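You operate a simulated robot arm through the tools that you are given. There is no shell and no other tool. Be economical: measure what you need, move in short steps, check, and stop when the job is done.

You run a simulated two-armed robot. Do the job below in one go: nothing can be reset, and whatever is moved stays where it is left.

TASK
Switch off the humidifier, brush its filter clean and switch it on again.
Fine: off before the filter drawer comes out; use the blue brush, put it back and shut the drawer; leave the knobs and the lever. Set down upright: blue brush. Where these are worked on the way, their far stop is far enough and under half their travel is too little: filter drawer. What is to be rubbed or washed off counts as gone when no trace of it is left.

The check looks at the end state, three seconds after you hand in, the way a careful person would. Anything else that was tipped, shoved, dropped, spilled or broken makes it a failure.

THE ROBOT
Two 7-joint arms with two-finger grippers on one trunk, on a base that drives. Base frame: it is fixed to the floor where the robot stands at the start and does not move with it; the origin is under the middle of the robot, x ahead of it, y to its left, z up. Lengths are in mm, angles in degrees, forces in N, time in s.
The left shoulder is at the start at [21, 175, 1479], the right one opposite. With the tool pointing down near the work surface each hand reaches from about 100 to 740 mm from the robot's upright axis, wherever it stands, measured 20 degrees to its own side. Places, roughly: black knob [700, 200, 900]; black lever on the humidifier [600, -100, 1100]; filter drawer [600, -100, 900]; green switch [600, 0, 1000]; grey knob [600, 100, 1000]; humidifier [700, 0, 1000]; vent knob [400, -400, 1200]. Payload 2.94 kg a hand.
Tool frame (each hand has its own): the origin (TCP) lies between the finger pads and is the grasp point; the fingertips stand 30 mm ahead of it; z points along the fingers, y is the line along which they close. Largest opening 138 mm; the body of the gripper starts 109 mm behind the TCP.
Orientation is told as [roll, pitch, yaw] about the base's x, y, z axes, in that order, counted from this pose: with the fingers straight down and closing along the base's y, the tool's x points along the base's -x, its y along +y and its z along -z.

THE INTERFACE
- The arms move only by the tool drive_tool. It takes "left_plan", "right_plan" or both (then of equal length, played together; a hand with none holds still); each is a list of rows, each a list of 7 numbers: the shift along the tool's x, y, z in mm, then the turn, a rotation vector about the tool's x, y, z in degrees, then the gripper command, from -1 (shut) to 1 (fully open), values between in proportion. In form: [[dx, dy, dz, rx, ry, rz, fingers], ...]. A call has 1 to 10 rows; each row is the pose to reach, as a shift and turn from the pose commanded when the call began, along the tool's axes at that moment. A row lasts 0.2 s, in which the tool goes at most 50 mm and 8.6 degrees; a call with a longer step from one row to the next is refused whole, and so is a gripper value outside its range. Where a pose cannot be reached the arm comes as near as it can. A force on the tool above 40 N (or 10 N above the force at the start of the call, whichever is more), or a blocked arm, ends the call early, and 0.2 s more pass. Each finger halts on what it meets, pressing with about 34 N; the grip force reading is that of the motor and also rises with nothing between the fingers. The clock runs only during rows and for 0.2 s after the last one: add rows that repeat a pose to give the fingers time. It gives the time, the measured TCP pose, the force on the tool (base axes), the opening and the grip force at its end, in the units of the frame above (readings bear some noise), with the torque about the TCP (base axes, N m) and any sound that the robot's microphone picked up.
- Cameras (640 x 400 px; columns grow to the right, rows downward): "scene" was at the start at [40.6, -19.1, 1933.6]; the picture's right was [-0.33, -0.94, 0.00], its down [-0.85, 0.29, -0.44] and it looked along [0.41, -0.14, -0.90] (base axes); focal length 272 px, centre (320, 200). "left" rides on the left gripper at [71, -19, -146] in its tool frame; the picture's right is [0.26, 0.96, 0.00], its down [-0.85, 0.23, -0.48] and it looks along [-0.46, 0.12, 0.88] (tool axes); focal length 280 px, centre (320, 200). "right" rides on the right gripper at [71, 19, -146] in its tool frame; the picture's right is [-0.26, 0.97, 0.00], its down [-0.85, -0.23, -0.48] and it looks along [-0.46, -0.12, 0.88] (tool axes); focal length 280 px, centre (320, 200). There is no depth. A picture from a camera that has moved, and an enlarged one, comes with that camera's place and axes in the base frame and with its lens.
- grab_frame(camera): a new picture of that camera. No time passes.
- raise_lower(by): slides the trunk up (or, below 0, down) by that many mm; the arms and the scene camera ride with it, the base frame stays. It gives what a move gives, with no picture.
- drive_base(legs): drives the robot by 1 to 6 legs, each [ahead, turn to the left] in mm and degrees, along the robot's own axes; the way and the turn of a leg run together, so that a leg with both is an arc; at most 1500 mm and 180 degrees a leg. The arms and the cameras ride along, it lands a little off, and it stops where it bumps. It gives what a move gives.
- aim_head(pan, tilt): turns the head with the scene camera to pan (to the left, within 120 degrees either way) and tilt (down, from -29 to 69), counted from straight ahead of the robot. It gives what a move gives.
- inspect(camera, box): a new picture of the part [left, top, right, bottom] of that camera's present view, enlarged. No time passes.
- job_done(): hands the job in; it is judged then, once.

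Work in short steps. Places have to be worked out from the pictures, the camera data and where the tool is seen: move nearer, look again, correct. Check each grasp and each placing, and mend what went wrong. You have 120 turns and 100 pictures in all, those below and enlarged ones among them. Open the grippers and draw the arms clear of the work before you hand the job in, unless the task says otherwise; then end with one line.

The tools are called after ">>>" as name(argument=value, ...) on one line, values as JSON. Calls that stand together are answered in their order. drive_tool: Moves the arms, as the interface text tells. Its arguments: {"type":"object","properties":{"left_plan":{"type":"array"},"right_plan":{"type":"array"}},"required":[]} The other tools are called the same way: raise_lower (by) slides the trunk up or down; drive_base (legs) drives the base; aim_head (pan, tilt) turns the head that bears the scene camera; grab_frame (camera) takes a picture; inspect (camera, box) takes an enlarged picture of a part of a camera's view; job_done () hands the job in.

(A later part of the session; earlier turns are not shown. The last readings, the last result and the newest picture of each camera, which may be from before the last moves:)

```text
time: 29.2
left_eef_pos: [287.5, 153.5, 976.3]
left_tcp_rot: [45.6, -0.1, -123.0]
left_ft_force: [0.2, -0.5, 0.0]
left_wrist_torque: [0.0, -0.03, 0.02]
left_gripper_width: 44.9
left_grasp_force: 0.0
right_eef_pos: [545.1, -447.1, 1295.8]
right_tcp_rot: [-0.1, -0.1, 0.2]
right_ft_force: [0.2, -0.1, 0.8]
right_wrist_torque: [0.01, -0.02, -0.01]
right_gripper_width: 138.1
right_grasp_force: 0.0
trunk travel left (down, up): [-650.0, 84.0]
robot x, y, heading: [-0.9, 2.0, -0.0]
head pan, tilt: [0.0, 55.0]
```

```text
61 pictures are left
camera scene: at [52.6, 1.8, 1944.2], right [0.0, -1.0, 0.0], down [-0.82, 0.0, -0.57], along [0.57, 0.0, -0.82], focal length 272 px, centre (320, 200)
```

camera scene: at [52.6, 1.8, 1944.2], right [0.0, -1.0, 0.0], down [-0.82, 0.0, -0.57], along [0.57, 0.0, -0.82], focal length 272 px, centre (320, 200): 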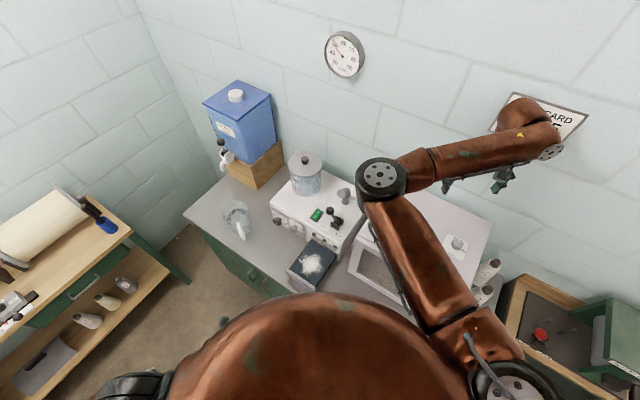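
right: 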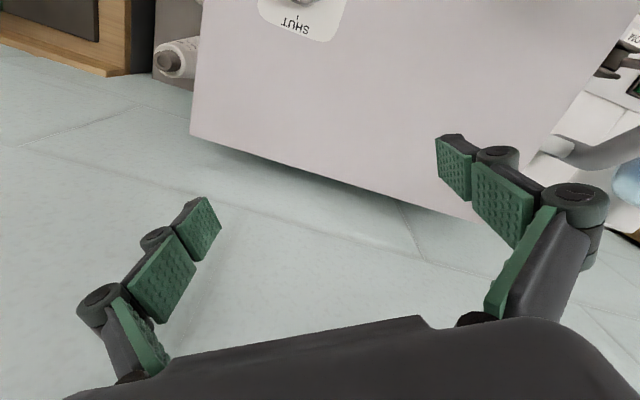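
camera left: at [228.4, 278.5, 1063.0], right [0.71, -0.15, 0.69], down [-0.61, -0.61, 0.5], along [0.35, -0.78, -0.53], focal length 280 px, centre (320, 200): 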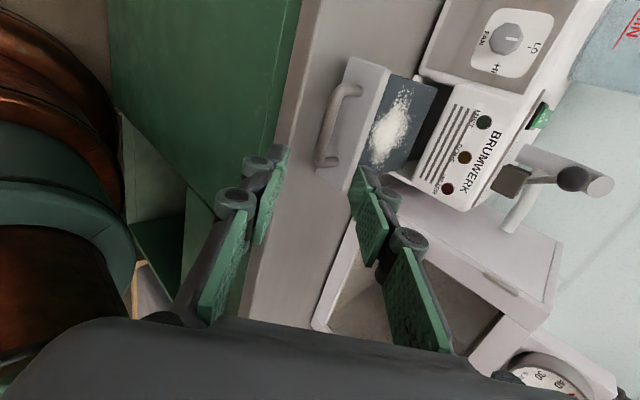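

The drawer stays open. I raise the left hand and turn it back to pointing down before driving.

>>> drive_tool(left_plan=[[0, 33, -33, 0, 0, 0, 0], [0, 66, -66, 5, 0, 0, 0], [0, 99, -98, 12, 0, 0, 0], [0, 132, -130, 20, 0, 0, 0], [0, 165, -162, 28, 0, 0, 0], [0, 198, -195, 36, 0, 0, 0], [0, 228, -224, 44, 0, 0, 0], [0, 228, -224, 45.5, 0, 0, 0]])

```text
time: 31.2
left_eef_pos: [458.2, 217.1, 1118.5]
left_tcp_rot: [33.2, 1.1, -102.1]
left_ft_force: [0.3, -0.1, 1.8]
left_wrist_torque: [0.02, 0.04, -0.02]
left_gripper_width: 69.1
left_grasp_force: 0.1
left hand out of reach, approached as far as the arm can: row 2, 3, 4, 5, 6, 7, 8
right_eef_pos: [559.3, -450.6, 1289.9]
right_tcp_rot: [0.1, 0.5, 0.2]
right_ft_force: [0.8, 0.0, 0.4]
right_wrist_torque: [0.0, 0.01, 0.05]
right_gripper_width: 138.0
right_grasp_force: 0.1
trunk travel left (down, up): [-650.0, 84.0]
robot x, y, heading: [-3.4, 1.2, 0.2]
head pan, tilt: [0.0, 55.0]
stopped in row 8 (left hand): the arm was blocked; the commanded pose is now the measured one
```

The pose was out of reach, and the hand ended at (458, 217, 1118). I check for contact.

>>> grab_frame(camera="scene")

>>> grab_frame(camera="left")

```text
60 pictures are left
camera scene: at [78.8, -0.4, 1944.9], right [0.0, -1.0, 0.0], down [-0.83, 0.0, -0.56], along [0.56, 0.0, -0.83], focal length 272 px, centre (320, 200)
```

scene: 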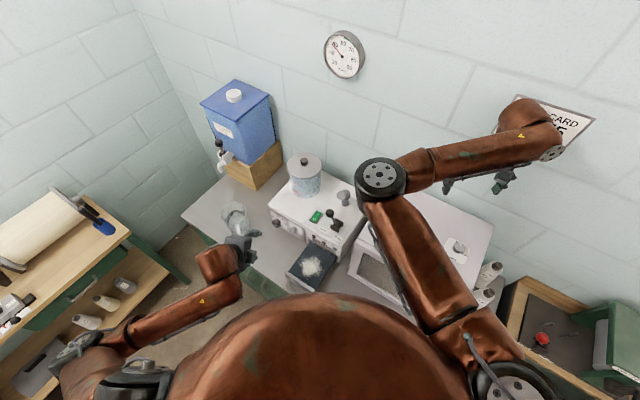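

```text
59 pictures are left
camera left: at [379.9, 305.1, 1229.6], right [0.84, 0.08, 0.53], down [-0.24, -0.83, 0.51], along [0.48, -0.56, -0.68], focal length 280 px, centre (320, 200)
```

left: 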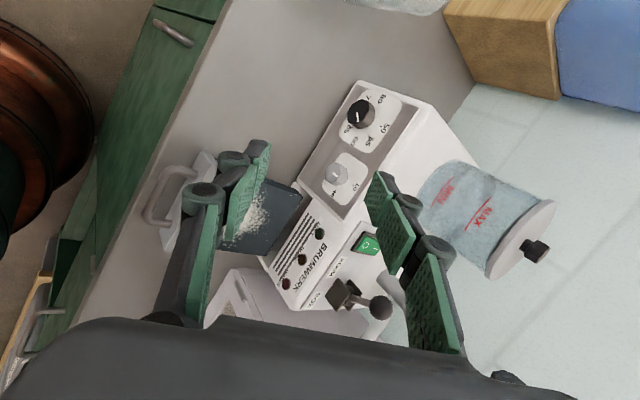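

Nothing was touched; the drawer and humidifier are unchanged. I straighten the hand to point down and lift it.

>>> drive_tool(left_plan=[[0, 16, -25, 4, 0, 0, 0], [0, 33, -50, 9, 0, 0, 0], [0, 50, -76, 15, 0, 0, 0], [0, 66, -101, 21, 0, 0, 0], [0, 83, -126, 27, 0, 0, 0], [0, 99, -150, 33, 0, 0, 0], [0, 110, -168, 33, 0, 0, 0], [0, 110, -168, 33, 0, 0, 0]])

```text
time: 33.0
left_eef_pos: [446.3, 213.7, 1321.0]
left_tcp_rot: [0.5, 1.1, -102.0]
left_ft_force: [1.1, -0.1, -0.7]
left_wrist_torque: [-0.02, 0.03, 0.0]
left_gripper_width: 69.1
left_grasp_force: 0.0
left hand out of reach, approached as far as the arm can: row 3
right_eef_pos: [548.0, -447.6, 1294.6]
right_tcp_rot: [-0.1, 0.0, 0.1]
right_ft_force: [-0.2, -0.6, -0.8]
right_wrist_torque: [-0.02, 0.06, -0.01]
right_gripper_width: 137.8
right_grasp_force: 0.0
trunk travel left (down, up): [-650.0, 84.0]
robot x, y, heading: [-0.6, -6.1, 0.0]
head pan, tilt: [0.0, 55.0]
```

Now I tuck the right hand in a bit, then drive to a stand at about (336, 615). From there both the brush and the humidifier are within the left hand's reach.

>>> drive_tool(right_plan=[[40, 20, 0, 0, 0, 0, 0], [80, 40, 0, 0, 0, 0, -0.5], [120, 60, 0, 0, 0, 0, -1], [150, 70, 0, 0, 0, 0, -1], [150, 70, 0, 0, 0, 0, -1]])

>>> drive_base(legs=[[0, 61], [350, 0]])

```text
time: 34.2
left_eef_pos: [446.1, 213.6, 1319.4]
left_tcp_rot: [0.7, 1.1, -102.0]
left_ft_force: [-1.0, 0.3, 1.0]
left_wrist_torque: [0.01, 0.0, 0.02]
left_gripper_width: 69.0
left_grasp_force: 0.1
right_eef_pos: [396.2, -377.8, 1294.3]
right_tcp_rot: [0.0, 0.0, 0.1]
right_ft_force: [0.4, -0.6, -0.2]
right_wrist_torque: [-0.01, 0.02, -0.02]
right_gripper_width: 34.2
right_grasp_force: 1.0
trunk travel left (down, up): [-650.0, 84.0]
robot x, y, heading: [-1.2, -2.9, 0.1]
head pan, tilt: [0.0, 55.0]
```

```text
time: 38.1
left_eef_pos: [60.3, 521.8, 1327.6]
left_tcp_rot: [1.7, 1.2, -43.2]
left_ft_force: [-0.4, -1.0, 0.3]
left_wrist_torque: [0.17, -0.07, 0.0]
left_gripper_width: 69.0
left_grasp_force: 0.1
right_eef_pos: [563.0, 156.7, 1302.4]
right_tcp_rot: [-4.4, 0.0, 59.0]
right_ft_force: [0.1, -1.1, 0.2]
right_wrist_torque: [0.13, -0.09, -0.03]
right_gripper_width: 0.0
right_grasp_force: 28.4
trunk travel left (down, up): [-650.0, 84.0]
robot x, y, heading: [22.6, 47.2, 53.1]
head pan, tilt: [0.0, 55.0]
stopped in leg 2: the robot was blocked; the commanded pose is now the measured one
```

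The drive was blocked early. I look at what it met.

>>> aim_head(pan=0, tilt=69)

>>> grab_frame(camera="scene")

>>> aim_head(pan=-60, tilt=65)

>>> grab_frame(camera="scene")

```text
time: 38.9
left_eef_pos: [64.4, 533.3, 1321.9]
left_tcp_rot: [1.1, 1.2, -43.2]
left_ft_force: [0.0, 0.0, 0.1]
left_wrist_torque: [-0.07, 0.02, 0.03]
left_gripper_width: 69.3
left_grasp_force: 0.0
right_eef_pos: [569.7, 170.5, 1299.0]
right_tcp_rot: [-4.5, 0.8, 59.2]
right_ft_force: [-0.5, 0.3, 0.4]
right_wrist_torque: [-0.07, 0.02, 0.02]
right_gripper_width: 0.0
right_grasp_force: 28.1
trunk travel left (down, up): [-650.0, 84.0]
robot x, y, heading: [21.7, 49.9, 53.4]
head pan, tilt: [0.0, 68.8]
```

```text
58 pictures are left
camera scene: at [43.1, 83.6, 1928.7], right [0.8, -0.6, 0.0], down [-0.56, -0.75, -0.36], along [0.22, 0.29, -0.93], focal length 272 px, centre (320, 200)
```

scene: 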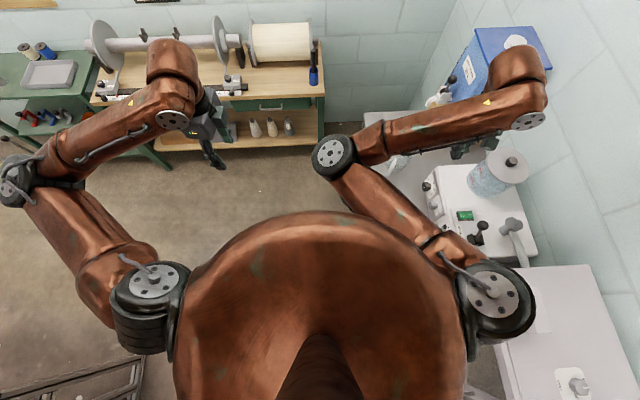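

```text
time: 40.2
left_eef_pos: [66.4, 531.4, 1323.2]
left_tcp_rot: [1.1, 1.1, -43.2]
left_ft_force: [-0.1, 0.1, 0.2]
left_wrist_torque: [0.03, 0.02, 0.01]
left_gripper_width: 69.2
left_grasp_force: 0.0
right_eef_pos: [571.0, 168.5, 1299.4]
right_tcp_rot: [-4.4, 0.5, 58.9]
right_ft_force: [-1.2, 0.5, 0.3]
right_wrist_torque: [0.01, -0.03, -0.01]
right_gripper_width: 0.0
right_grasp_force: 28.7
trunk travel left (down, up): [-650.0, 84.0]
robot x, y, heading: [21.1, 44.9, 53.2]
head pan, tilt: [-60.0, 65.0]
```

```text
57 pictures are left
camera scene: at [69.8, 30.0, 1932.5], right [-0.12, -0.99, 0.0], down [-0.9, 0.11, -0.42], along [0.42, -0.05, -0.91], focal length 272 px, centre (320, 200)
```

scene: 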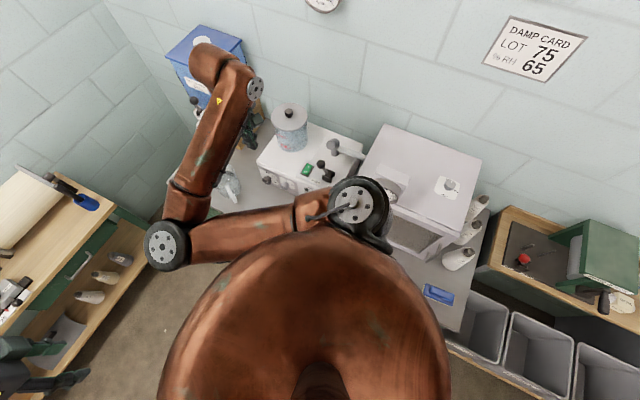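

The torso probably bumped the open drawer, which sits ahead on the right. I back straight off and check it.

>>> drive_base(legs=[[-130, 0]])

>>> aim_head(pan=-40, tilt=69)

>>> grab_frame(camera="scene")

```text
time: 41.5
left_eef_pos: [-3.4, 437.9, 1320.3]
left_tcp_rot: [0.4, 1.0, -43.2]
left_ft_force: [0.6, 0.4, 0.6]
left_wrist_torque: [0.09, -0.02, 0.01]
left_gripper_width: 69.1
left_grasp_force: 0.1
right_eef_pos: [499.1, 73.3, 1295.6]
right_tcp_rot: [-4.4, 1.4, 59.1]
right_ft_force: [-0.4, -0.5, 0.6]
right_wrist_torque: [0.06, -0.06, 0.01]
right_gripper_width: 0.0
right_grasp_force: 28.2
trunk travel left (down, up): [-650.0, 84.0]
robot x, y, heading: [-59.0, -52.0, 53.3]
head pan, tilt: [-60.0, 65.0]
```

```text
time: 42.3
left_eef_pos: [-15.8, 424.6, 1324.6]
left_tcp_rot: [1.3, 1.0, -43.2]
left_ft_force: [0.0, 0.3, 0.2]
left_wrist_torque: [0.01, 0.02, 0.03]
left_gripper_width: 69.1
left_grasp_force: 0.1
right_eef_pos: [487.7, 61.1, 1299.9]
right_tcp_rot: [-4.5, 0.4, 59.1]
right_ft_force: [0.4, 0.3, -0.5]
right_wrist_torque: [0.04, -0.04, 0.01]
right_gripper_width: 0.0
right_grasp_force: 28.3
trunk travel left (down, up): [-650.0, 84.0]
robot x, y, heading: [-58.3, -58.3, 53.2]
head pan, tilt: [-40.0, 68.8]
```

```text
56 pictures are left
camera scene: at [-4.1, -40.0, 1929.6], right [0.23, -0.97, 0.01], down [-0.91, -0.22, -0.36], along [0.35, 0.07, -0.93], focal length 272 px, centre (320, 200)
```

scene: 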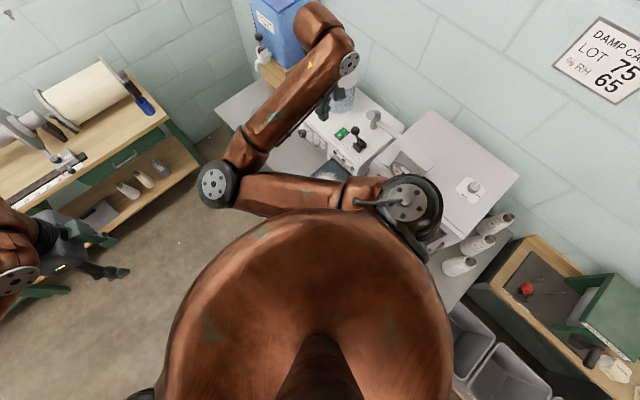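

The drawer region looks intact. I reverse in an arc away from the counter until the robot faces it squarely.

>>> drive_base(legs=[[-300, -86]])

>>> aim_head(pan=10, tilt=55)

>>> grab_frame(camera="scene")

```text
time: 46.4
left_eef_pos: [146.4, -113.9, 1326.0]
left_tcp_rot: [1.6, 1.1, -129.9]
left_ft_force: [0.3, 0.1, 0.0]
left_wrist_torque: [-0.02, -0.01, 0.04]
left_gripper_width: 69.0
left_grasp_force: 0.1
right_eef_pos: [-193.4, -647.1, 1303.6]
right_tcp_rot: [-7.0, 0.6, -27.5]
right_ft_force: [1.3, 0.2, 0.6]
right_wrist_torque: [0.0, -0.04, 0.0]
right_gripper_width: 0.0
right_grasp_force: 28.8
trunk travel left (down, up): [-650.0, 84.0]
robot x, y, heading: [-329.2, -104.1, -33.3]
head pan, tilt: [-40.0, 68.8]
cut short: leg 1
```

```text
time: 47.6
left_eef_pos: [146.3, -114.2, 1326.9]
left_tcp_rot: [1.5, 1.2, -129.7]
left_ft_force: [-0.4, 0.1, -0.2]
left_wrist_torque: [0.01, -0.03, 0.03]
left_gripper_width: 68.9
left_grasp_force: 0.2
right_eef_pos: [-193.9, -646.4, 1302.2]
right_tcp_rot: [-7.0, 0.6, -27.5]
right_ft_force: [0.1, 0.1, -0.3]
right_wrist_torque: [0.0, 0.02, -0.03]
right_gripper_width: 0.0
right_grasp_force: 28.0
trunk travel left (down, up): [-650.0, 84.0]
robot x, y, heading: [-329.0, -106.9, -33.2]
head pan, tilt: [10.0, 55.0]
```

```text
55 pictures are left
camera scene: at [-277.1, -120.8, 1944.1], right [-0.4, -0.92, 0.0], down [-0.75, 0.32, -0.57], along [0.53, -0.23, -0.82], focal length 272 px, centre (320, 200)
```

scene: 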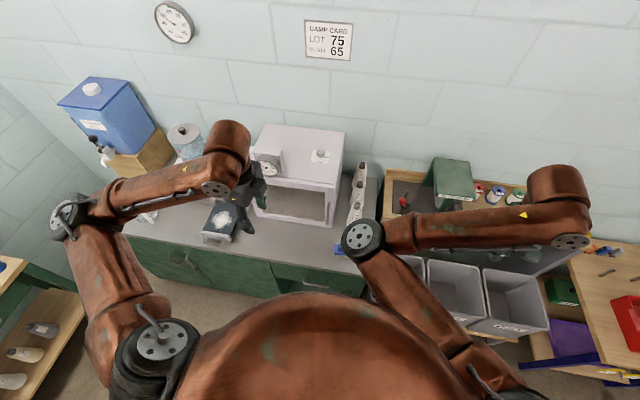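

There is another blue thing on the counter by the bottles. I zoom in on it and on the drawer.

>>> inspect(camera="scene", box=[310, 220, 380, 270])

>>> inspect(camera="scene", box=[180, 170, 280, 260])

```text
8.00 times, centred on (345, 245) of scene
camera zoom: at [-277.1, -120.8, 1944.1], right [-0.4, -0.92, 0.0], down [-0.75, 0.32, -0.57], along [0.53, -0.23, -0.82], focal length 2180 px, centre (120, -160)
```

zoom: 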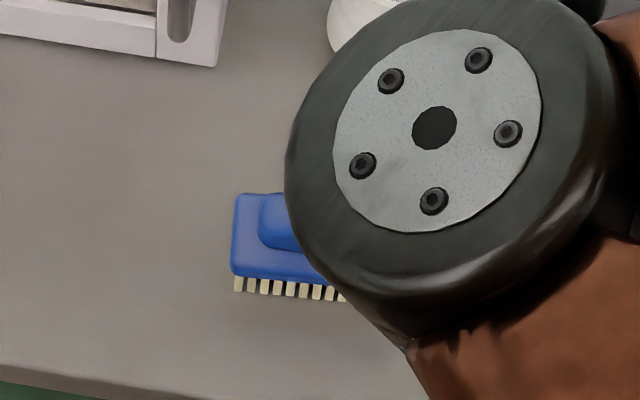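

```text
4.44 times, centred on (230, 215) of scene
camera zoom: at [-277.1, -120.8, 1944.1], right [-0.4, -0.92, 0.0], down [-0.75, 0.32, -0.57], along [0.53, -0.23, -0.82], focal length 1211 px, centre (720, 133)
```

zoom: 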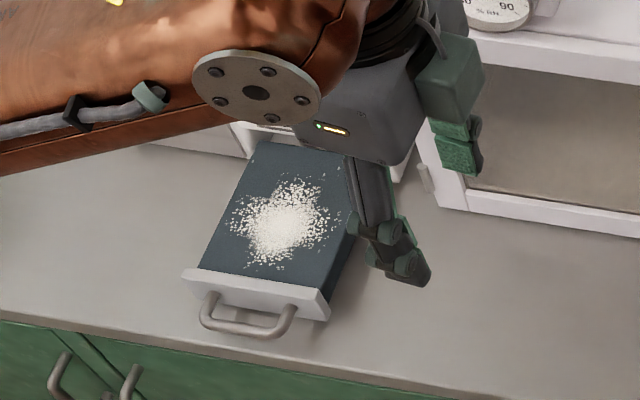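

That is the real blue brush: a block brush, bristles down, at about (150, -405) on the counter. The cup on the bench was only a lookalike. I move so that both brush and drawer are in reach, at about (-35, 95), facing the counter.

>>> drive_base(legs=[[0, 67], [358, 0], [0, -67]])

>>> aim_head(pan=-30, tilt=60)

>>> grab_frame(camera="scene")

```text
time: 55.7
left_eef_pos: [456.6, 46.0, 1325.9]
left_tcp_rot: [1.7, 1.2, -132.8]
left_ft_force: [-0.1, 0.8, 0.7]
left_wrist_torque: [-0.02, -0.01, 0.05]
left_gripper_width: 68.8
left_grasp_force: 0.1
right_eef_pos: [88.4, -466.9, 1302.2]
right_tcp_rot: [-7.0, 0.6, -30.7]
right_ft_force: [-0.7, -0.1, 0.0]
right_wrist_torque: [0.02, 0.03, 0.01]
right_gripper_width: 0.0
right_grasp_force: 28.7
trunk travel left (down, up): [-650.0, 84.0]
robot x, y, heading: [-18.5, 82.1, -36.7]
head pan, tilt: [10.0, 55.0]
```

```text
time: 56.7
left_eef_pos: [457.2, 45.3, 1325.5]
left_tcp_rot: [1.6, 1.1, -133.0]
left_ft_force: [-0.1, 0.1, -1.3]
left_wrist_torque: [0.01, 0.01, 0.01]
left_gripper_width: 69.3
left_grasp_force: 0.1
right_eef_pos: [87.5, -466.9, 1302.1]
right_tcp_rot: [-7.0, 0.8, -30.6]
right_ft_force: [0.2, 0.5, 0.2]
right_wrist_torque: [0.03, 0.0, 0.0]
right_gripper_width: 0.1
right_grasp_force: 28.2
trunk travel left (down, up): [-650.0, 84.0]
robot x, y, heading: [-16.7, 86.5, -36.4]
head pan, tilt: [-30.0, 60.0]
```

```text
52 pictures are left
camera scene: at [-4.8, 33.9, 1938.1], right [-0.92, -0.4, 0.0], down [-0.35, 0.79, -0.5], along [0.2, -0.46, -0.87], focal length 272 px, centre (320, 200)
```

scene: 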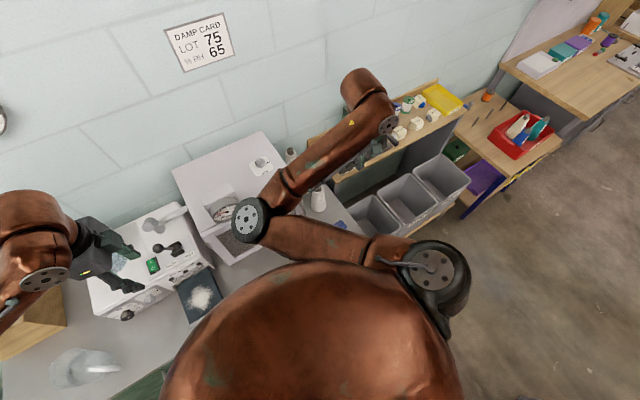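

I look with the right hand's camera, which is nearly above the brush, and with the scene camera.

>>> grab_frame(camera="right")

>>> inspect(camera="scene", box=[270, 170, 390, 260])

```text
51 pictures are left
camera right: at [48.1, -399.0, 1445.7], right [0.71, 0.69, -0.12], down [0.65, -0.58, 0.49], along [0.27, -0.43, -0.86], focal length 280 px, centre (320, 200)
```

right: 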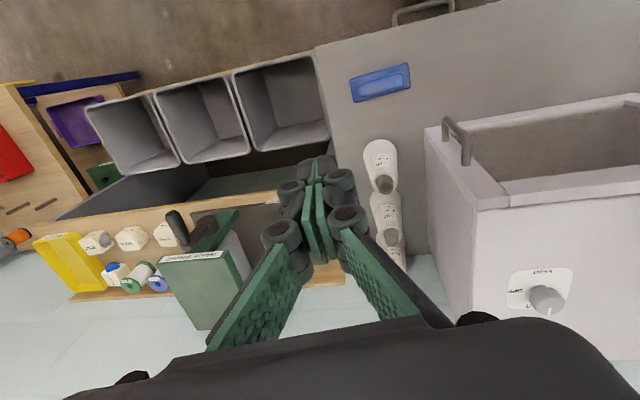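

```text
4.44 times, centred on (330, 215) of scene
camera zoom: at [-4.8, 33.9, 1938.1], right [-0.92, -0.4, 0.0], down [-0.35, 0.79, -0.5], along [0.2, -0.46, -0.87], focal length 1211 px, centre (276, 133)
```

zoom: 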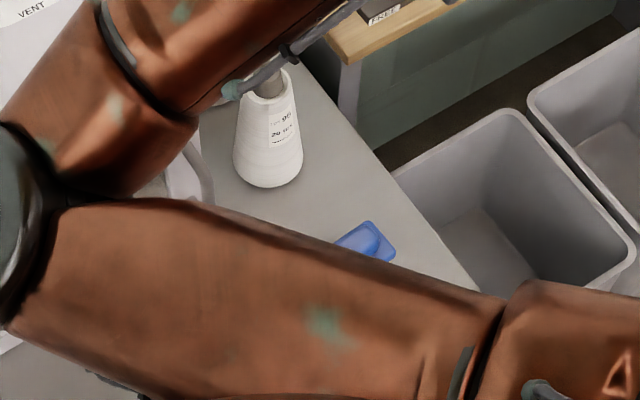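

The brush block runs from about (103, -466) to (157, -374), with its top near z 868. I level the right hand first, then turn it to close across the brush.

>>> drive_tool(right_plan=[[0, 0, 0, -7, 0, 0, -1], [0, 0, 0, -7, 0, 0, -0.5]])

>>> drive_tool(right_plan=[[-1, 6, 0, 0, 0, -8.5, 0], [-2, 12, 0, 0, 0, -17, 0.3], [-4, 19, 10, 0, 0, -25.5, 0.3], [-5, 25, 20, 0, 0, -34, 0.3], [-6, 31, 30, 0, 0, -42.5, 0.3], [-7, 37, 40, 0, 0, -51, 0.3], [-8, 43, 50, 0, 0, -59.5, 0.3], [-10, 50, 60, 0, 0, -68, 0.3], [-11, 56, 70, 0, 0, -76.5, 0.3], [-12, 62, 80, 0, 0, -85, 0.3]])

>>> grab_frame(camera="right")

```text
time: 57.3
left_eef_pos: [455.6, 47.0, 1325.9]
left_tcp_rot: [1.7, 1.3, -132.8]
left_ft_force: [-0.3, -0.1, -0.7]
left_wrist_torque: [0.01, 0.04, -0.03]
left_gripper_width: 69.2
left_grasp_force: 0.0
right_eef_pos: [88.6, -467.0, 1302.4]
right_tcp_rot: [0.0, 0.5, -30.6]
right_ft_force: [-0.9, 0.2, -0.6]
right_wrist_torque: [0.02, -0.02, 0.03]
right_gripper_width: 32.6
right_grasp_force: 0.0
trunk travel left (down, up): [-650.0, 84.0]
robot x, y, heading: [-19.1, 81.3, -36.4]
head pan, tilt: [-30.0, 60.0]
```

```text
time: 59.5
left_eef_pos: [455.7, 46.9, 1325.2]
left_tcp_rot: [1.6, 1.2, -133.0]
left_ft_force: [0.7, -0.3, -0.6]
left_wrist_torque: [0.0, -0.02, 0.0]
left_gripper_width: 69.2
left_grasp_force: 0.1
right_eef_pos: [115.6, -473.3, 1245.4]
right_tcp_rot: [0.6, -0.1, 51.0]
right_ft_force: [0.1, -0.3, -0.4]
right_wrist_torque: [-0.02, -0.02, 0.0]
right_gripper_width: 89.5
right_grasp_force: 0.0
right hand out of reach, approached as far as the arm can: row 4, 5, 6, 7, 8, 9, 10
trunk travel left (down, up): [-650.0, 84.0]
robot x, y, heading: [-21.1, 81.9, -36.3]
head pan, tilt: [-30.0, 60.0]
```

```text
49 pictures are left
camera right: at [57.9, -515.7, 1391.0], right [-0.59, 0.81, 0.01], down [0.72, 0.51, 0.47], along [0.38, 0.29, -0.88], focal length 280 px, centre (320, 200)
```

right: 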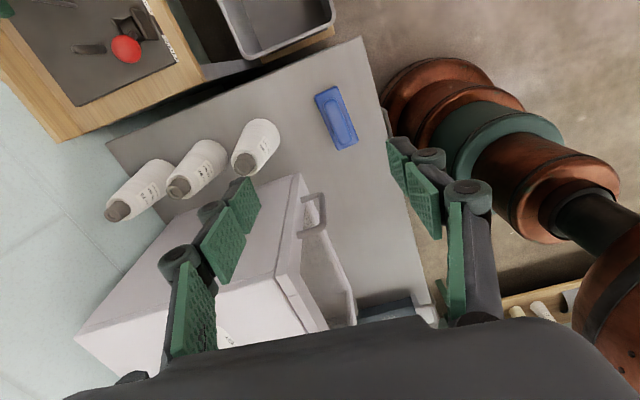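

The brush centre is confirmed at about (127, -420), long axis at 58°. I centre over it and descend to z 1000.

>>> drive_tool(right_plan=[[0, 0, 45, 0, 0, 0, 0.3], [-5, 2, 90, 0, 0, -3, 0.3], [-20, 9, 130, 0, 0, -7, 0.3], [-35, 16, 170, 0, 0, -7, 0.3], [-50, 22.4, 210, 0, 0, -7, 0.3], [-50, 22.4, 245, 0, 0, -7, 0.3], [-50, 22.4, 245, 0, 0, -7, 0.3]])

>>> grab_frame(camera="right")

```text
time: 60.8
left_eef_pos: [457.1, 46.0, 1326.8]
left_tcp_rot: [1.7, 1.1, -133.0]
left_ft_force: [0.4, -0.2, -0.4]
left_wrist_torque: [-0.03, 0.01, 0.01]
left_gripper_width: 68.8
left_grasp_force: 0.1
right_eef_pos: [100.6, -516.8, 1072.6]
right_tcp_rot: [-2.9, 7.2, 54.0]
right_ft_force: [0.6, 0.0, 0.1]
right_wrist_torque: [-0.04, -0.02, 0.01]
right_gripper_width: 90.0
right_grasp_force: 0.1
right hand out of reach, approached as far as the arm can: row 1, 2, 3, 4, 5
trunk travel left (down, up): [-650.0, 84.0]
robot x, y, heading: [-17.4, 83.4, -36.2]
head pan, tilt: [-30.0, 60.0]
stopped in row 6 (right hand): the arm was blocked; the commanded pose is now the measured one
```

```text
48 pictures are left
camera right: at [49.1, -542.7, 1225.8], right [-0.63, 0.77, -0.08], down [0.7, 0.61, 0.38], along [0.34, 0.18, -0.92], focal length 280 px, centre (320, 200)
```

right: 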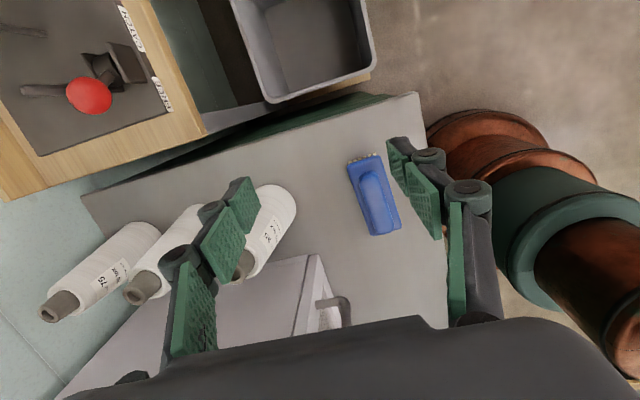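

This orientation hits a limit of the arm. The brush is about 107 mm long and the gripper opens 138, so I will grasp it end to end with the natural wrist yaw. First I rise straight up, well clear of the bottles.

>>> drive_tool(right_plan=[[0, 0, -45, 0, 0, 0, 0.3], [0, 0, -90, 0, 0, 0, 0.3], [0, 0, -135, 0, 0, 0, 0.3], [0, 0, -170, 0, 0, 0, 0.3], [0, 0, -170, 0, 0, 0, 0.3]])

```text
time: 62.0
left_eef_pos: [456.9, 46.1, 1326.1]
left_tcp_rot: [1.6, 1.2, -133.1]
left_ft_force: [0.6, 0.3, -0.1]
left_wrist_torque: [0.04, 0.0, 0.02]
left_gripper_width: 68.8
left_grasp_force: 0.0
right_eef_pos: [106.0, -495.4, 1240.6]
right_tcp_rot: [-2.7, 7.0, 54.1]
right_ft_force: [-0.2, 0.6, -0.3]
right_wrist_torque: [0.03, 0.0, 0.0]
right_gripper_width: 89.4
right_grasp_force: 0.1
trunk travel left (down, up): [-650.0, 84.0]
robot x, y, heading: [-18.4, 80.8, -36.5]
head pan, tilt: [-30.0, 60.0]
```

Level the hand, then yaw back to the natural orientation.

>>> drive_tool(right_plan=[[0, 0, 0, -2.7, -7, 0, 0.3], [0, 0, 0, -2.7, -7, 0, 0.3]])

>>> drive_tool(right_plan=[[0, 0, 0, 0, 0, 8.5, 0.3], [0, 0, 0, 0, 0, 17, 0.3], [0, 0, 0, 0, 0, 25.5, 0.3], [0, 0, 0, 0, 0, 34, 0.5], [0, 0, 0, 0, 0, 42.5, 0.7], [0, 0, 0, 0, 0, 51, 0.9], [0, 0, 0, 0, 0, 59.5, 1], [0, 0, 0, 0, 0, 68, 1], [0, 0, 0, 0, 0, 76.5, 1], [0, 0, 0, 0, 0, 85, 1]])

```text
time: 62.6
left_eef_pos: [455.4, 46.2, 1326.1]
left_tcp_rot: [1.7, 1.2, -133.0]
left_ft_force: [-0.1, -0.2, 0.0]
left_wrist_torque: [-0.01, -0.01, 0.02]
left_gripper_width: 69.1
left_grasp_force: 0.1
right_eef_pos: [106.0, -495.4, 1240.5]
right_tcp_rot: [0.0, -0.1, 54.3]
right_ft_force: [0.2, 0.6, 0.3]
right_wrist_torque: [0.0, 0.0, 0.03]
right_gripper_width: 89.6
right_grasp_force: 0.0
trunk travel left (down, up): [-650.0, 84.0]
robot x, y, heading: [-15.6, 82.2, -36.5]
head pan, tilt: [-30.0, 60.0]
```

```text
time: 64.8
left_eef_pos: [456.6, 47.4, 1325.3]
left_tcp_rot: [1.6, 1.2, -133.0]
left_ft_force: [-0.3, 0.1, -0.5]
left_wrist_torque: [0.01, -0.01, 0.01]
left_gripper_width: 68.9
left_grasp_force: 0.1
right_eef_pos: [105.9, -495.6, 1240.8]
right_tcp_rot: [0.0, 0.0, -30.8]
right_ft_force: [-0.1, 0.2, -0.8]
right_wrist_torque: [0.02, 0.01, 0.04]
right_gripper_width: 138.0
right_grasp_force: 0.1
trunk travel left (down, up): [-650.0, 84.0]
robot x, y, heading: [-16.5, 80.0, -36.5]
head pan, tilt: [-30.0, 60.0]
```

Good. Centre over (127, -420) and descend to z 1010.

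>>> drive_tool(right_plan=[[10, 38, 0, 0, 0, 1.5, 1], [20.4, 75, 0, 0, 0, 1.5, 1], [20.4, 75, 48, 0, 0, 1.5, 1], [20.4, 75, 96, 0, 0, 1.5, 1], [20.4, 75, 144, 0, 0, 1.5, 1], [20.4, 75, 190, 0, 0, 1.5, 1], [20.4, 75, 230, 0, 0, 1.5, 1], [20.4, 75, 230, 0, 0, 1.5, 1]])

>>> grab_frame(camera="right")

```text
time: 66.3
left_eef_pos: [454.8, 45.7, 1326.1]
left_tcp_rot: [1.8, 1.2, -133.1]
left_ft_force: [-0.8, 0.0, -0.3]
left_wrist_torque: [-0.06, -0.01, 0.0]
left_gripper_width: 68.9
left_grasp_force: 0.1
right_eef_pos: [93.8, -517.3, 1073.7]
right_tcp_rot: [-7.7, -3.5, -35.8]
right_ft_force: [-0.9, -0.4, -0.1]
right_wrist_torque: [-0.01, -0.02, 0.0]
right_gripper_width: 137.7
right_grasp_force: 0.0
right hand out of reach, approached as far as the arm can: row 1, 2, 3, 4, 5, 6
trunk travel left (down, up): [-650.0, 84.0]
robot x, y, heading: [-17.9, 83.5, -36.7]
head pan, tilt: [-30.0, 60.0]
stopped in row 7 (right hand): the arm was blocked; the commanded pose is now the measured one
```

```text
47 pictures are left
camera right: at [54.3, -439.4, 1210.9], right [0.78, 0.62, -0.11], down [0.57, -0.61, 0.55], along [0.27, -0.49, -0.83], focal length 280 px, centre (320, 200)
```

right: 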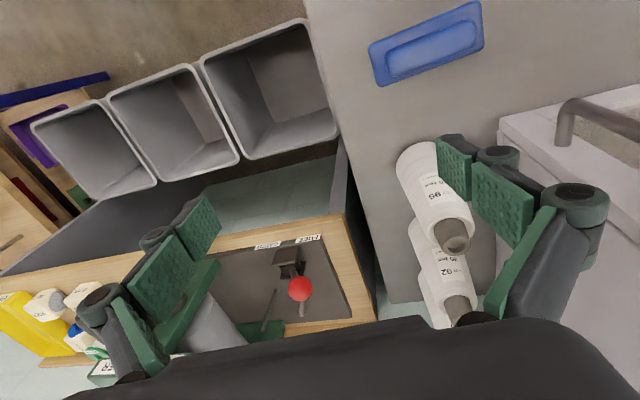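

The block is the arm's inner reach limit: the spot is too close to the shoulder at this height. I rise, then back the base 120 mm to give the arm room.

>>> drive_tool(right_plan=[[0, 0, -40, 0, 0, 0, 1], [0, 0, -80, 0, 0, 0, 1], [0, 0, -110, 0, 0, 0, 1], [0, 0, -110, 0, 0, 0, 1]])

>>> drive_base(legs=[[-130, 0]])

```text
time: 67.3
left_eef_pos: [455.9, 45.5, 1325.6]
left_tcp_rot: [1.5, 1.2, -133.0]
left_ft_force: [0.6, 0.1, -0.5]
left_wrist_torque: [0.01, -0.02, 0.03]
left_gripper_width: 68.6
left_grasp_force: 0.1
right_eef_pos: [99.5, -502.4, 1181.7]
right_tcp_rot: [-7.5, -3.3, -35.9]
right_ft_force: [0.2, 0.1, 0.6]
right_wrist_torque: [0.01, 0.02, 0.01]
right_gripper_width: 138.1
right_grasp_force: 0.1
trunk travel left (down, up): [-650.0, 84.0]
robot x, y, heading: [-18.0, 79.6, -36.5]
head pan, tilt: [-30.0, 60.0]
```

```text
time: 68.6
left_eef_pos: [358.5, 116.5, 1326.2]
left_tcp_rot: [1.3, 1.2, -133.1]
left_ft_force: [0.3, 0.2, -0.3]
left_wrist_torque: [-0.01, -0.03, 0.03]
left_gripper_width: 69.1
left_grasp_force: 0.1
right_eef_pos: [-2.4, -433.4, 1182.3]
right_tcp_rot: [-7.8, -3.1, -36.1]
right_ft_force: [-0.4, 0.4, 0.1]
right_wrist_torque: [0.0, -0.01, 0.02]
right_gripper_width: 138.0
right_grasp_force: 0.1
trunk travel left (down, up): [-650.0, 84.0]
robot x, y, heading: [-121.5, 159.2, -36.6]
head pan, tilt: [-30.0, 60.0]
```

Level the hand first.

>>> drive_tool(right_plan=[[0, 0, 0, -4, 1.5, -2, 1], [0, 0, 0, -7.8, 3.1, -3.8, 1], [0, 0, 0, -7.8, 3.1, -3.8, 1]])

```text
time: 69.4
left_eef_pos: [342.4, 129.3, 1327.6]
left_tcp_rot: [2.2, 1.3, -133.1]
left_ft_force: [-0.1, 0.3, 0.0]
left_wrist_torque: [-0.08, -0.01, -0.02]
left_gripper_width: 68.8
left_grasp_force: 0.1
right_eef_pos: [-15.9, -420.3, 1188.5]
right_tcp_rot: [0.1, -0.6, -32.6]
right_ft_force: [0.6, 0.1, 0.0]
right_wrist_torque: [-0.03, -0.05, -0.02]
right_gripper_width: 138.1
right_grasp_force: 0.2
trunk travel left (down, up): [-650.0, 84.0]
robot x, y, heading: [-126.2, 161.3, -36.7]
head pan, tilt: [-30.0, 60.0]
```

Level now. Move over the brush and down to z 1010.

>>> drive_tool(right_plan=[[-40, 26, 0, 0, 0, 0, 1], [-80, 51, 0, 0, 0, 0, 1], [-120.5, 77, 0, 0, 0, 0, 1], [-120.5, 77, 45, 0, 0, 0, 1], [-120.5, 77, 90, 0, 0, 0, 1], [-120.5, 77, 135, 0, 0, 0, 1], [-120.5, 77, 175, 0, 0, 0, 1], [-120.5, 77, 175, 0, 0, 0, 1]])

>>> grab_frame(camera="right")

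```text
time: 71.2
left_eef_pos: [344.4, 125.8, 1328.7]
left_tcp_rot: [2.0, 1.2, -133.1]
left_ft_force: [-0.1, 0.6, 0.0]
left_wrist_torque: [0.01, -0.03, 0.02]
left_gripper_width: 69.3
left_grasp_force: 0.1
right_eef_pos: [131.2, -439.2, 1023.6]
right_tcp_rot: [-0.9, -1.7, -33.3]
right_ft_force: [-0.4, -0.4, -0.3]
right_wrist_torque: [-0.02, -0.02, -0.04]
right_gripper_width: 137.9
right_grasp_force: 0.1
trunk travel left (down, up): [-650.0, 84.0]
robot x, y, heading: [-122.4, 161.4, -36.5]
head pan, tilt: [-30.0, 60.0]
```

```text
46 pictures are left
camera right: at [81.6, -379.5, 1166.6], right [0.75, 0.66, -0.01], down [0.58, -0.64, 0.5], along [0.33, -0.38, -0.86], focal length 280 px, centre (320, 200)
```

right: 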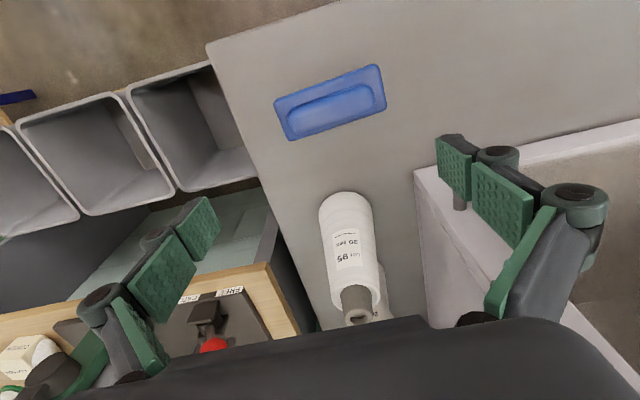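

The arm reaches now. I let it settle, to see whether the offset remains.

>>> drive_tool(right_plan=[[0, 0, 0, 0, 0, 0, 1], [0, 0, 0, 0, 0, 0, 1]])

```text
time: 71.8
left_eef_pos: [345.6, 127.2, 1329.0]
left_tcp_rot: [1.9, 1.2, -133.1]
left_ft_force: [0.5, 0.6, 0.2]
left_wrist_torque: [0.0, 0.01, -0.02]
left_gripper_width: 69.1
left_grasp_force: 0.0
right_eef_pos: [130.4, -441.1, 1020.7]
right_tcp_rot: [-0.9, -1.4, -33.4]
right_ft_force: [0.2, 0.1, -0.2]
right_wrist_torque: [0.04, 0.04, 0.01]
right_gripper_width: 137.9
right_grasp_force: 0.1
trunk travel left (down, up): [-650.0, 84.0]
robot x, y, heading: [-124.7, 157.4, -36.5]
head pan, tilt: [-30.0, 60.0]
```

I correct by (-4, +21) and descend to z 945.

>>> drive_tool(right_plan=[[5, 5, 25, 0, 0, 0, 1], [10, 10, 50, 0, 0, 0, 1], [15, 15, 76, 0, 0, 0, 1], [15, 15, 76, 0, 0, 0, 1], [15, 15, 76, 0, 0, 0, 1]])

>>> grab_frame(camera="right")

```text
time: 73.2
left_eef_pos: [343.9, 127.3, 1328.4]
left_tcp_rot: [2.1, 1.1, -133.2]
left_ft_force: [-0.6, 0.6, 0.3]
left_wrist_torque: [0.04, 0.0, 0.0]
left_gripper_width: 69.0
left_grasp_force: 0.0
right_eef_pos: [112.3, -455.3, 963.1]
right_tcp_rot: [-3.3, -2.9, -35.0]
right_ft_force: [0.5, -0.5, 0.4]
right_wrist_torque: [-0.02, 0.01, -0.03]
right_gripper_width: 138.0
right_grasp_force: 0.1
trunk travel left (down, up): [-650.0, 84.0]
robot x, y, heading: [-120.7, 161.2, -36.5]
head pan, tilt: [-30.0, 60.0]
stopped in row 5 (right hand): the arm was blocked; the commanded pose is now the measured one
```

```text
45 pictures are left
camera right: at [65.7, -387.8, 1103.1], right [0.77, 0.64, -0.04], down [0.56, -0.64, 0.53], along [0.31, -0.43, -0.85], focal length 280 px, centre (320, 200)
```

right: 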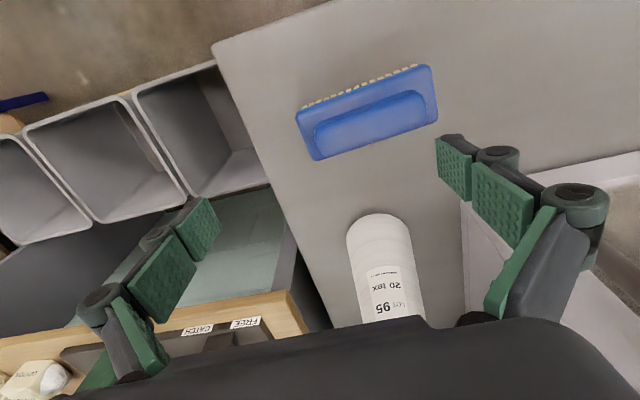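

The right forearm is probably resting against the white box, which is tall. I raise it straight away from there and will use the left arm for the brush instead.

>>> drive_tool(right_plan=[[5, 0, -40, 0, 0, 0, 1], [10, 0, -85, 0, 0, 0, 1], [20, -10, -130, 0, 0, 0, 1], [40, -20, -175, 0, 0, 0, 1], [60, -40, -215, 0, 0, 0, 1], [80, -60, -255, 0, 0, 0, 1], [100, -80, -290, 0, 0, 0, 1], [120, -100, -310, 0, 0, 0, 1], [120, -100, -310, 0, 0, 0, 1]])

>>> aim_head(pan=0, tilt=55)

>>> grab_frame(camera="scene")

```text
refused: row 4 steps farther than a row can; nothing moved
```

```text
time: 74.1
left_eef_pos: [344.8, 127.4, 1328.5]
left_tcp_rot: [2.1, 1.2, -133.1]
left_ft_force: [-0.3, 0.0, -0.5]
left_wrist_torque: [-0.02, 0.04, 0.03]
left_gripper_width: 68.8
left_grasp_force: 0.0
right_eef_pos: [112.5, -454.6, 961.7]
right_tcp_rot: [-3.3, -2.7, -34.9]
right_ft_force: [0.1, -0.3, -0.4]
right_wrist_torque: [-0.02, 0.0, 0.03]
right_gripper_width: 138.2
right_grasp_force: 0.0
trunk travel left (down, up): [-650.0, 84.0]
robot x, y, heading: [-123.9, 159.2, -36.7]
head pan, tilt: [0.0, 55.0]
```

```text
44 pictures are left
camera scene: at [-78.7, 129.4, 1944.1], right [-0.6, -0.8, 0.0], down [-0.66, 0.49, -0.57], along [0.46, -0.34, -0.82], focal length 272 px, centre (320, 200)
```

scene: 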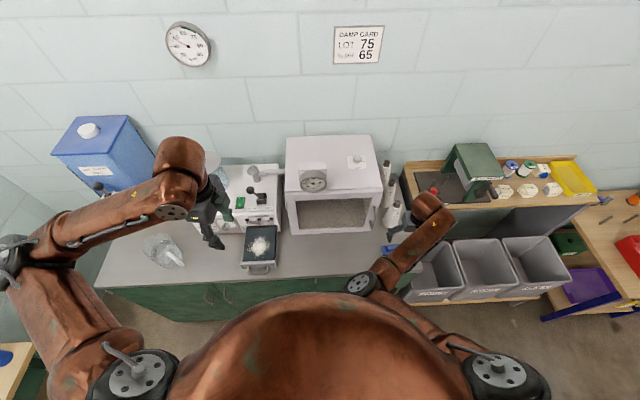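

The elbow folds against the torso in this arm posture; the box is untouched. I raise the right hand clear, then shift the robot to the right to use the left hand.

>>> drive_tool(right_plan=[[0, 0, -40, 0, 0, 0, 1], [0, 0, -80, 0, 0, 0, 1], [0, -10, -120, 0, 0, 0, 0.5], [0, -20, -160, 0, 0, 0, 0], [0, -30, -200, 0, 0, 0, -0.5], [0, -40, -240, 0, 0, 0, -1], [0, -50, -280, 0, 0, 0, -1], [0, -60, -320, 0, 0, 0, -1], [0, -60, -320, 0, 0, 0, -1]])

>>> drive_base(legs=[[0, 90], [-370, 0], [0, -87]])

>>> grab_frame(camera="scene")

```text
time: 76.1
left_eef_pos: [343.9, 126.8, 1328.5]
left_tcp_rot: [1.9, 1.2, -133.1]
left_ft_force: [-0.7, -0.1, -0.6]
left_wrist_torque: [-0.01, -0.05, 0.01]
left_gripper_width: 68.9
left_grasp_force: 0.1
right_eef_pos: [78.2, -478.1, 1284.9]
right_tcp_rot: [-2.9, -2.5, -34.7]
right_ft_force: [-0.1, 0.8, -0.4]
right_wrist_torque: [0.0, 0.01, 0.01]
right_gripper_width: 0.0
right_grasp_force: 1.0
trunk travel left (down, up): [-650.0, 84.0]
robot x, y, heading: [-123.2, 159.3, -36.7]
head pan, tilt: [0.0, 55.0]
```

```text
time: 86.1
left_eef_pos: [126.9, -152.4, 1329.9]
left_tcp_rot: [2.0, 1.2, -130.9]
left_ft_force: [0.4, -0.6, -0.8]
left_wrist_torque: [-0.01, 0.01, 0.01]
left_gripper_width: 69.1
left_grasp_force: 0.1
right_eef_pos: [-115.4, -767.9, 1282.3]
right_tcp_rot: [-2.9, -2.6, -32.3]
right_ft_force: [-0.6, -0.4, -1.3]
right_wrist_torque: [0.0, -0.04, 0.02]
right_gripper_width: 0.0
right_grasp_force: 28.8
trunk travel left (down, up): [-650.0, 84.0]
robot x, y, heading: [-339.3, -137.5, -34.4]
head pan, tilt: [0.0, 55.0]
```

```text
43 pictures are left
camera scene: at [-295.5, -167.6, 1944.1], right [-0.56, -0.83, 0.0], down [-0.68, 0.46, -0.57], along [0.47, -0.32, -0.82], focal length 272 px, centre (320, 200)
```

scene: 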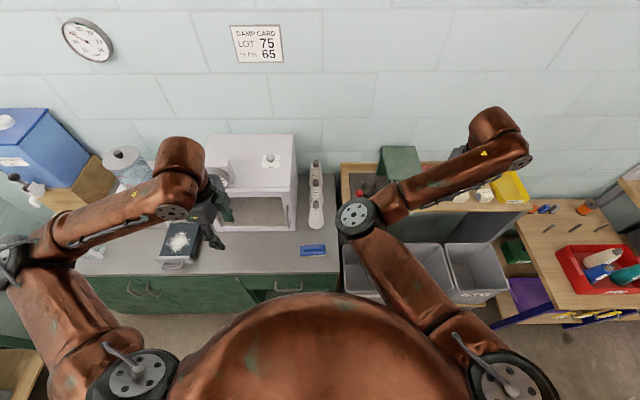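

The brush is now 544 mm ahead, 31 mm left of the robot axis. The left hand, nearly the right yaw for gripping across its width, goes over it.

>>> drive_tool(left_plan=[[-34, 29, 0, 1, -0.6, -4, 0.3], [-67, 58, 0, 2, -1.2, -8.8, 0.3], [-101, 87, 0, 2, -1.2, -8.8, 0.3], [-134, 117, 0, 2, -1.2, -8.8, 0.3], [-168, 146, 0, 2, -1.2, -8.8, 0.3], [-201, 175, 10, 2, -1.2, -8.8, 0.3], [-201, 175, 55, 2, -1.2, -8.8, 0.3], [-201, 175, 100, 2, -1.2, -8.8, 0.3], [-201, 175, 145, 2, -1.2, -8.8, 0.3], [-201, 175, 190, 2, -1.2, -8.8, 0.3]])

>>> grab_frame(camera="left")

```text
time: 88.3
left_eef_pos: [136.3, -422.5, 1139.9]
left_tcp_rot: [0.2, -0.2, -122.1]
left_ft_force: [-0.3, -0.1, 0.1]
left_wrist_torque: [-0.02, 0.0, -0.02]
left_gripper_width: 89.8
left_grasp_force: 0.0
right_eef_pos: [-114.6, -768.0, 1284.8]
right_tcp_rot: [-3.0, -2.6, -32.2]
right_ft_force: [-0.3, 0.6, 0.0]
right_wrist_torque: [0.0, 0.03, 0.03]
right_gripper_width: 0.0
right_grasp_force: 28.3
trunk travel left (down, up): [-650.0, 84.0]
robot x, y, heading: [-342.7, -138.5, -34.5]
head pan, tilt: [0.0, 55.0]
```

```text
42 pictures are left
camera left: at [158.2, -350.4, 1284.8], right [0.96, -0.29, 0.0], down [-0.26, -0.84, 0.48], along [-0.14, -0.46, -0.88], focal length 280 px, centre (320, 200)
```

left: 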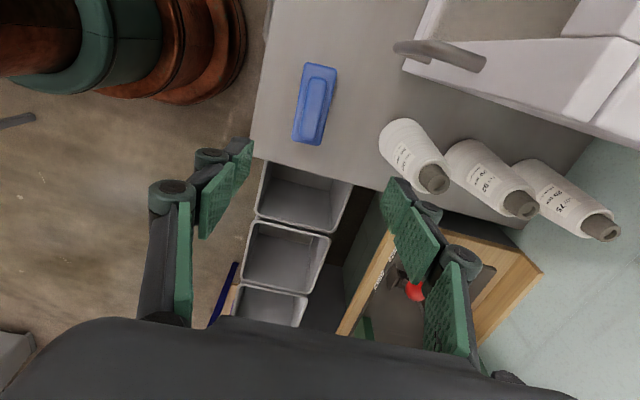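

Good view. The centre is at about (130, -417). I correct and descend to z 915.

>>> drive_tool(left_plan=[[2, -8, 45, 0, 0, 0, 0.3], [2, -8, 90, 0, 0, 0, 0.3], [2, -8, 135, 0, 0, 0, 0.2], [2, -8, 180, 0, 0, 0, 0.2], [2, -8, 225, 0, 0, 0, 0.2], [2, -8, 225, 0, 0, 0, 0.2]])

>>> grab_frame(camera="left")

```text
time: 89.7
left_eef_pos: [127.8, -416.2, 915.9]
left_tcp_rot: [0.0, -0.1, -122.1]
left_ft_force: [-0.2, -0.1, -0.9]
left_wrist_torque: [0.01, 0.01, -0.01]
left_gripper_width: 82.9
left_grasp_force: 0.1
right_eef_pos: [-116.0, -768.4, 1283.6]
right_tcp_rot: [-2.9, -2.7, -32.2]
right_ft_force: [0.0, 1.2, 0.4]
right_wrist_torque: [-0.02, -0.02, 0.02]
right_gripper_width: 0.1
right_grasp_force: 28.7
trunk travel left (down, up): [-650.0, 84.0]
robot x, y, heading: [-340.0, -138.7, -34.3]
head pan, tilt: [0.0, 55.0]
```

```text
41 pictures are left
camera left: at [151.1, -343.8, 1061.0], right [0.96, -0.29, 0.0], down [-0.26, -0.84, 0.48], along [-0.14, -0.46, -0.88], focal length 280 px, centre (320, 200)
```

left: 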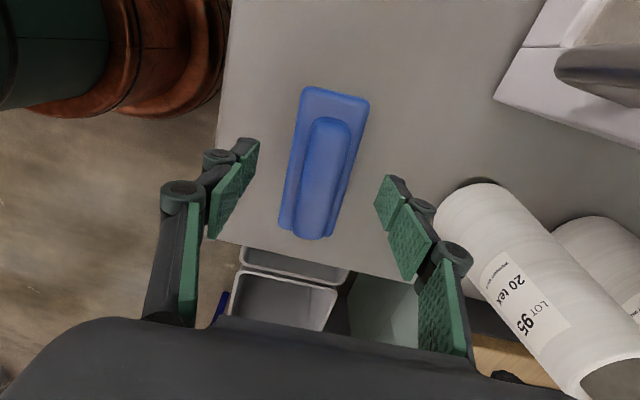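

The brush lies between the fingers, about 50 mm below the TCP. I lower 40 mm in small steps, then check.

>>> drive_tool(left_plan=[[0, 0, 15, 0, 0, 0, 0.2], [0, 0, 28, 0, 0, 0, 0.2], [0, 0, 36, 0, 0, 0, 0.2], [0, 0, 42, 0, 0, 0, 0.2], [0, 0, 42, 0, 0, 0, 0.2]])

>>> grab_frame(camera="left")

```text
time: 90.9
left_eef_pos: [129.2, -416.5, 874.5]
left_tcp_rot: [0.1, -0.2, -122.0]
left_ft_force: [-0.4, 1.1, 0.2]
left_wrist_torque: [0.01, -0.05, -0.01]
left_gripper_width: 82.9
left_grasp_force: 0.1
right_eef_pos: [-115.3, -768.7, 1284.3]
right_tcp_rot: [-3.0, -2.5, -32.3]
right_ft_force: [0.4, -0.8, 0.3]
right_wrist_torque: [-0.01, -0.02, -0.04]
right_gripper_width: 0.0
right_grasp_force: 28.2
trunk travel left (down, up): [-650.0, 84.0]
robot x, y, heading: [-339.7, -137.1, -34.3]
head pan, tilt: [0.0, 55.0]
```

```text
40 pictures are left
camera left: at [152.0, -344.6, 1018.6], right [0.96, -0.29, 0.0], down [-0.26, -0.84, 0.48], along [-0.14, -0.46, -0.88], focal length 280 px, centre (320, 200)
```

left: 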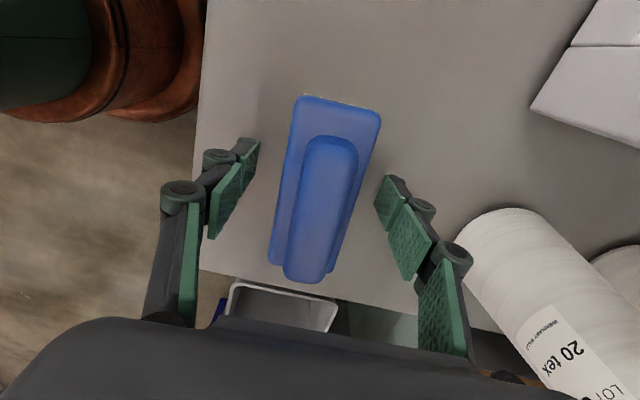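

The tips are about 10 mm below the block's top. I lower another 10 mm and close on the block.

>>> drive_tool(left_plan=[[0, 0, 6, 0, 0, 0, 0.2], [0, 0, 10, 0, 0, 0, 0], [0, 0, 10, 0, 0, 0, -0.3], [0, 0, 10, 0, 0, 0, -0.6], [0, 0, 10, 0, 0, 0, -1], [0, 0, 10, 0, 0, 0, -1], [0, 0, 10, 0, 0, 0, -1]])

```text
time: 91.7
left_eef_pos: [127.3, -416.5, 868.6]
left_tcp_rot: [0.0, -0.1, -122.2]
left_ft_force: [-10.4, 15.4, 37.2]
left_wrist_torque: [1.18, 1.25, -0.19]
left_gripper_width: 62.4
left_grasp_force: 10.1
right_eef_pos: [-116.4, -766.9, 1285.8]
right_tcp_rot: [-2.9, -2.7, -32.2]
right_ft_force: [1.0, -1.1, -0.2]
right_wrist_torque: [0.01, 0.04, 0.0]
right_gripper_width: 0.3
right_grasp_force: 28.5
trunk travel left (down, up): [-650.0, 84.0]
robot x, y, heading: [-339.0, -139.4, -34.3]
head pan, tilt: [0.0, 55.0]
stopped in row 3 (left hand): the force on the tool passed its limit at 42 N (the readings are from after the stop); the commanded pose is now the measured one
```

The fingertips touched the counter (z ≈ 838). I raise 4 mm and close.

>>> drive_tool(left_plan=[[0, 0, -5, 0, 0, 0, -0.1], [0, 0, -5, 0, 0, 0, -0.3], [0, 0, -5, 0, 0, 0, -0.6], [0, 0, -5, 0, 0, 0, -1], [0, 0, -5, 0, 0, 0, -1], [0, 0, -5, 0, 0, 0, -1]])

>>> grab_frame(camera="left")

```text
time: 93.1
left_eef_pos: [129.5, -415.6, 869.4]
left_tcp_rot: [-0.1, -0.1, -122.1]
left_ft_force: [0.6, 0.8, 3.6]
left_wrist_torque: [0.03, -0.12, 0.03]
left_gripper_width: 40.9
left_grasp_force: 33.5
right_eef_pos: [-115.7, -769.2, 1284.4]
right_tcp_rot: [-3.0, -2.6, -32.3]
right_ft_force: [0.2, 0.5, 0.4]
right_wrist_torque: [0.02, -0.03, 0.0]
right_gripper_width: 0.0
right_grasp_force: 28.1
trunk travel left (down, up): [-650.0, 84.0]
robot x, y, heading: [-340.7, -136.8, -34.0]
head pan, tilt: [0.0, 55.0]
```

```text
39 pictures are left
camera left: at [152.0, -344.5, 1014.7], right [0.96, -0.29, 0.0], down [-0.25, -0.84, 0.48], along [-0.14, -0.46, -0.88], focal length 280 px, centre (320, 200)
```

left: 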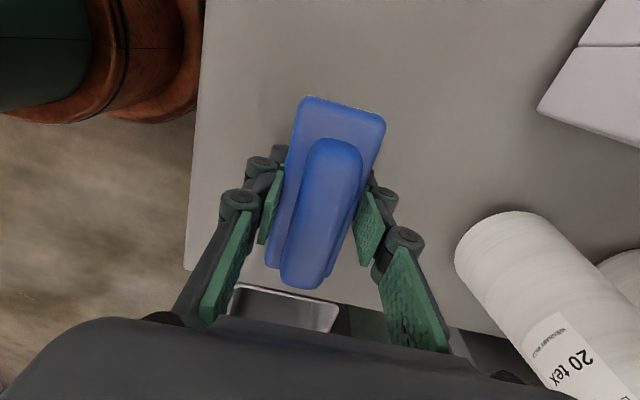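

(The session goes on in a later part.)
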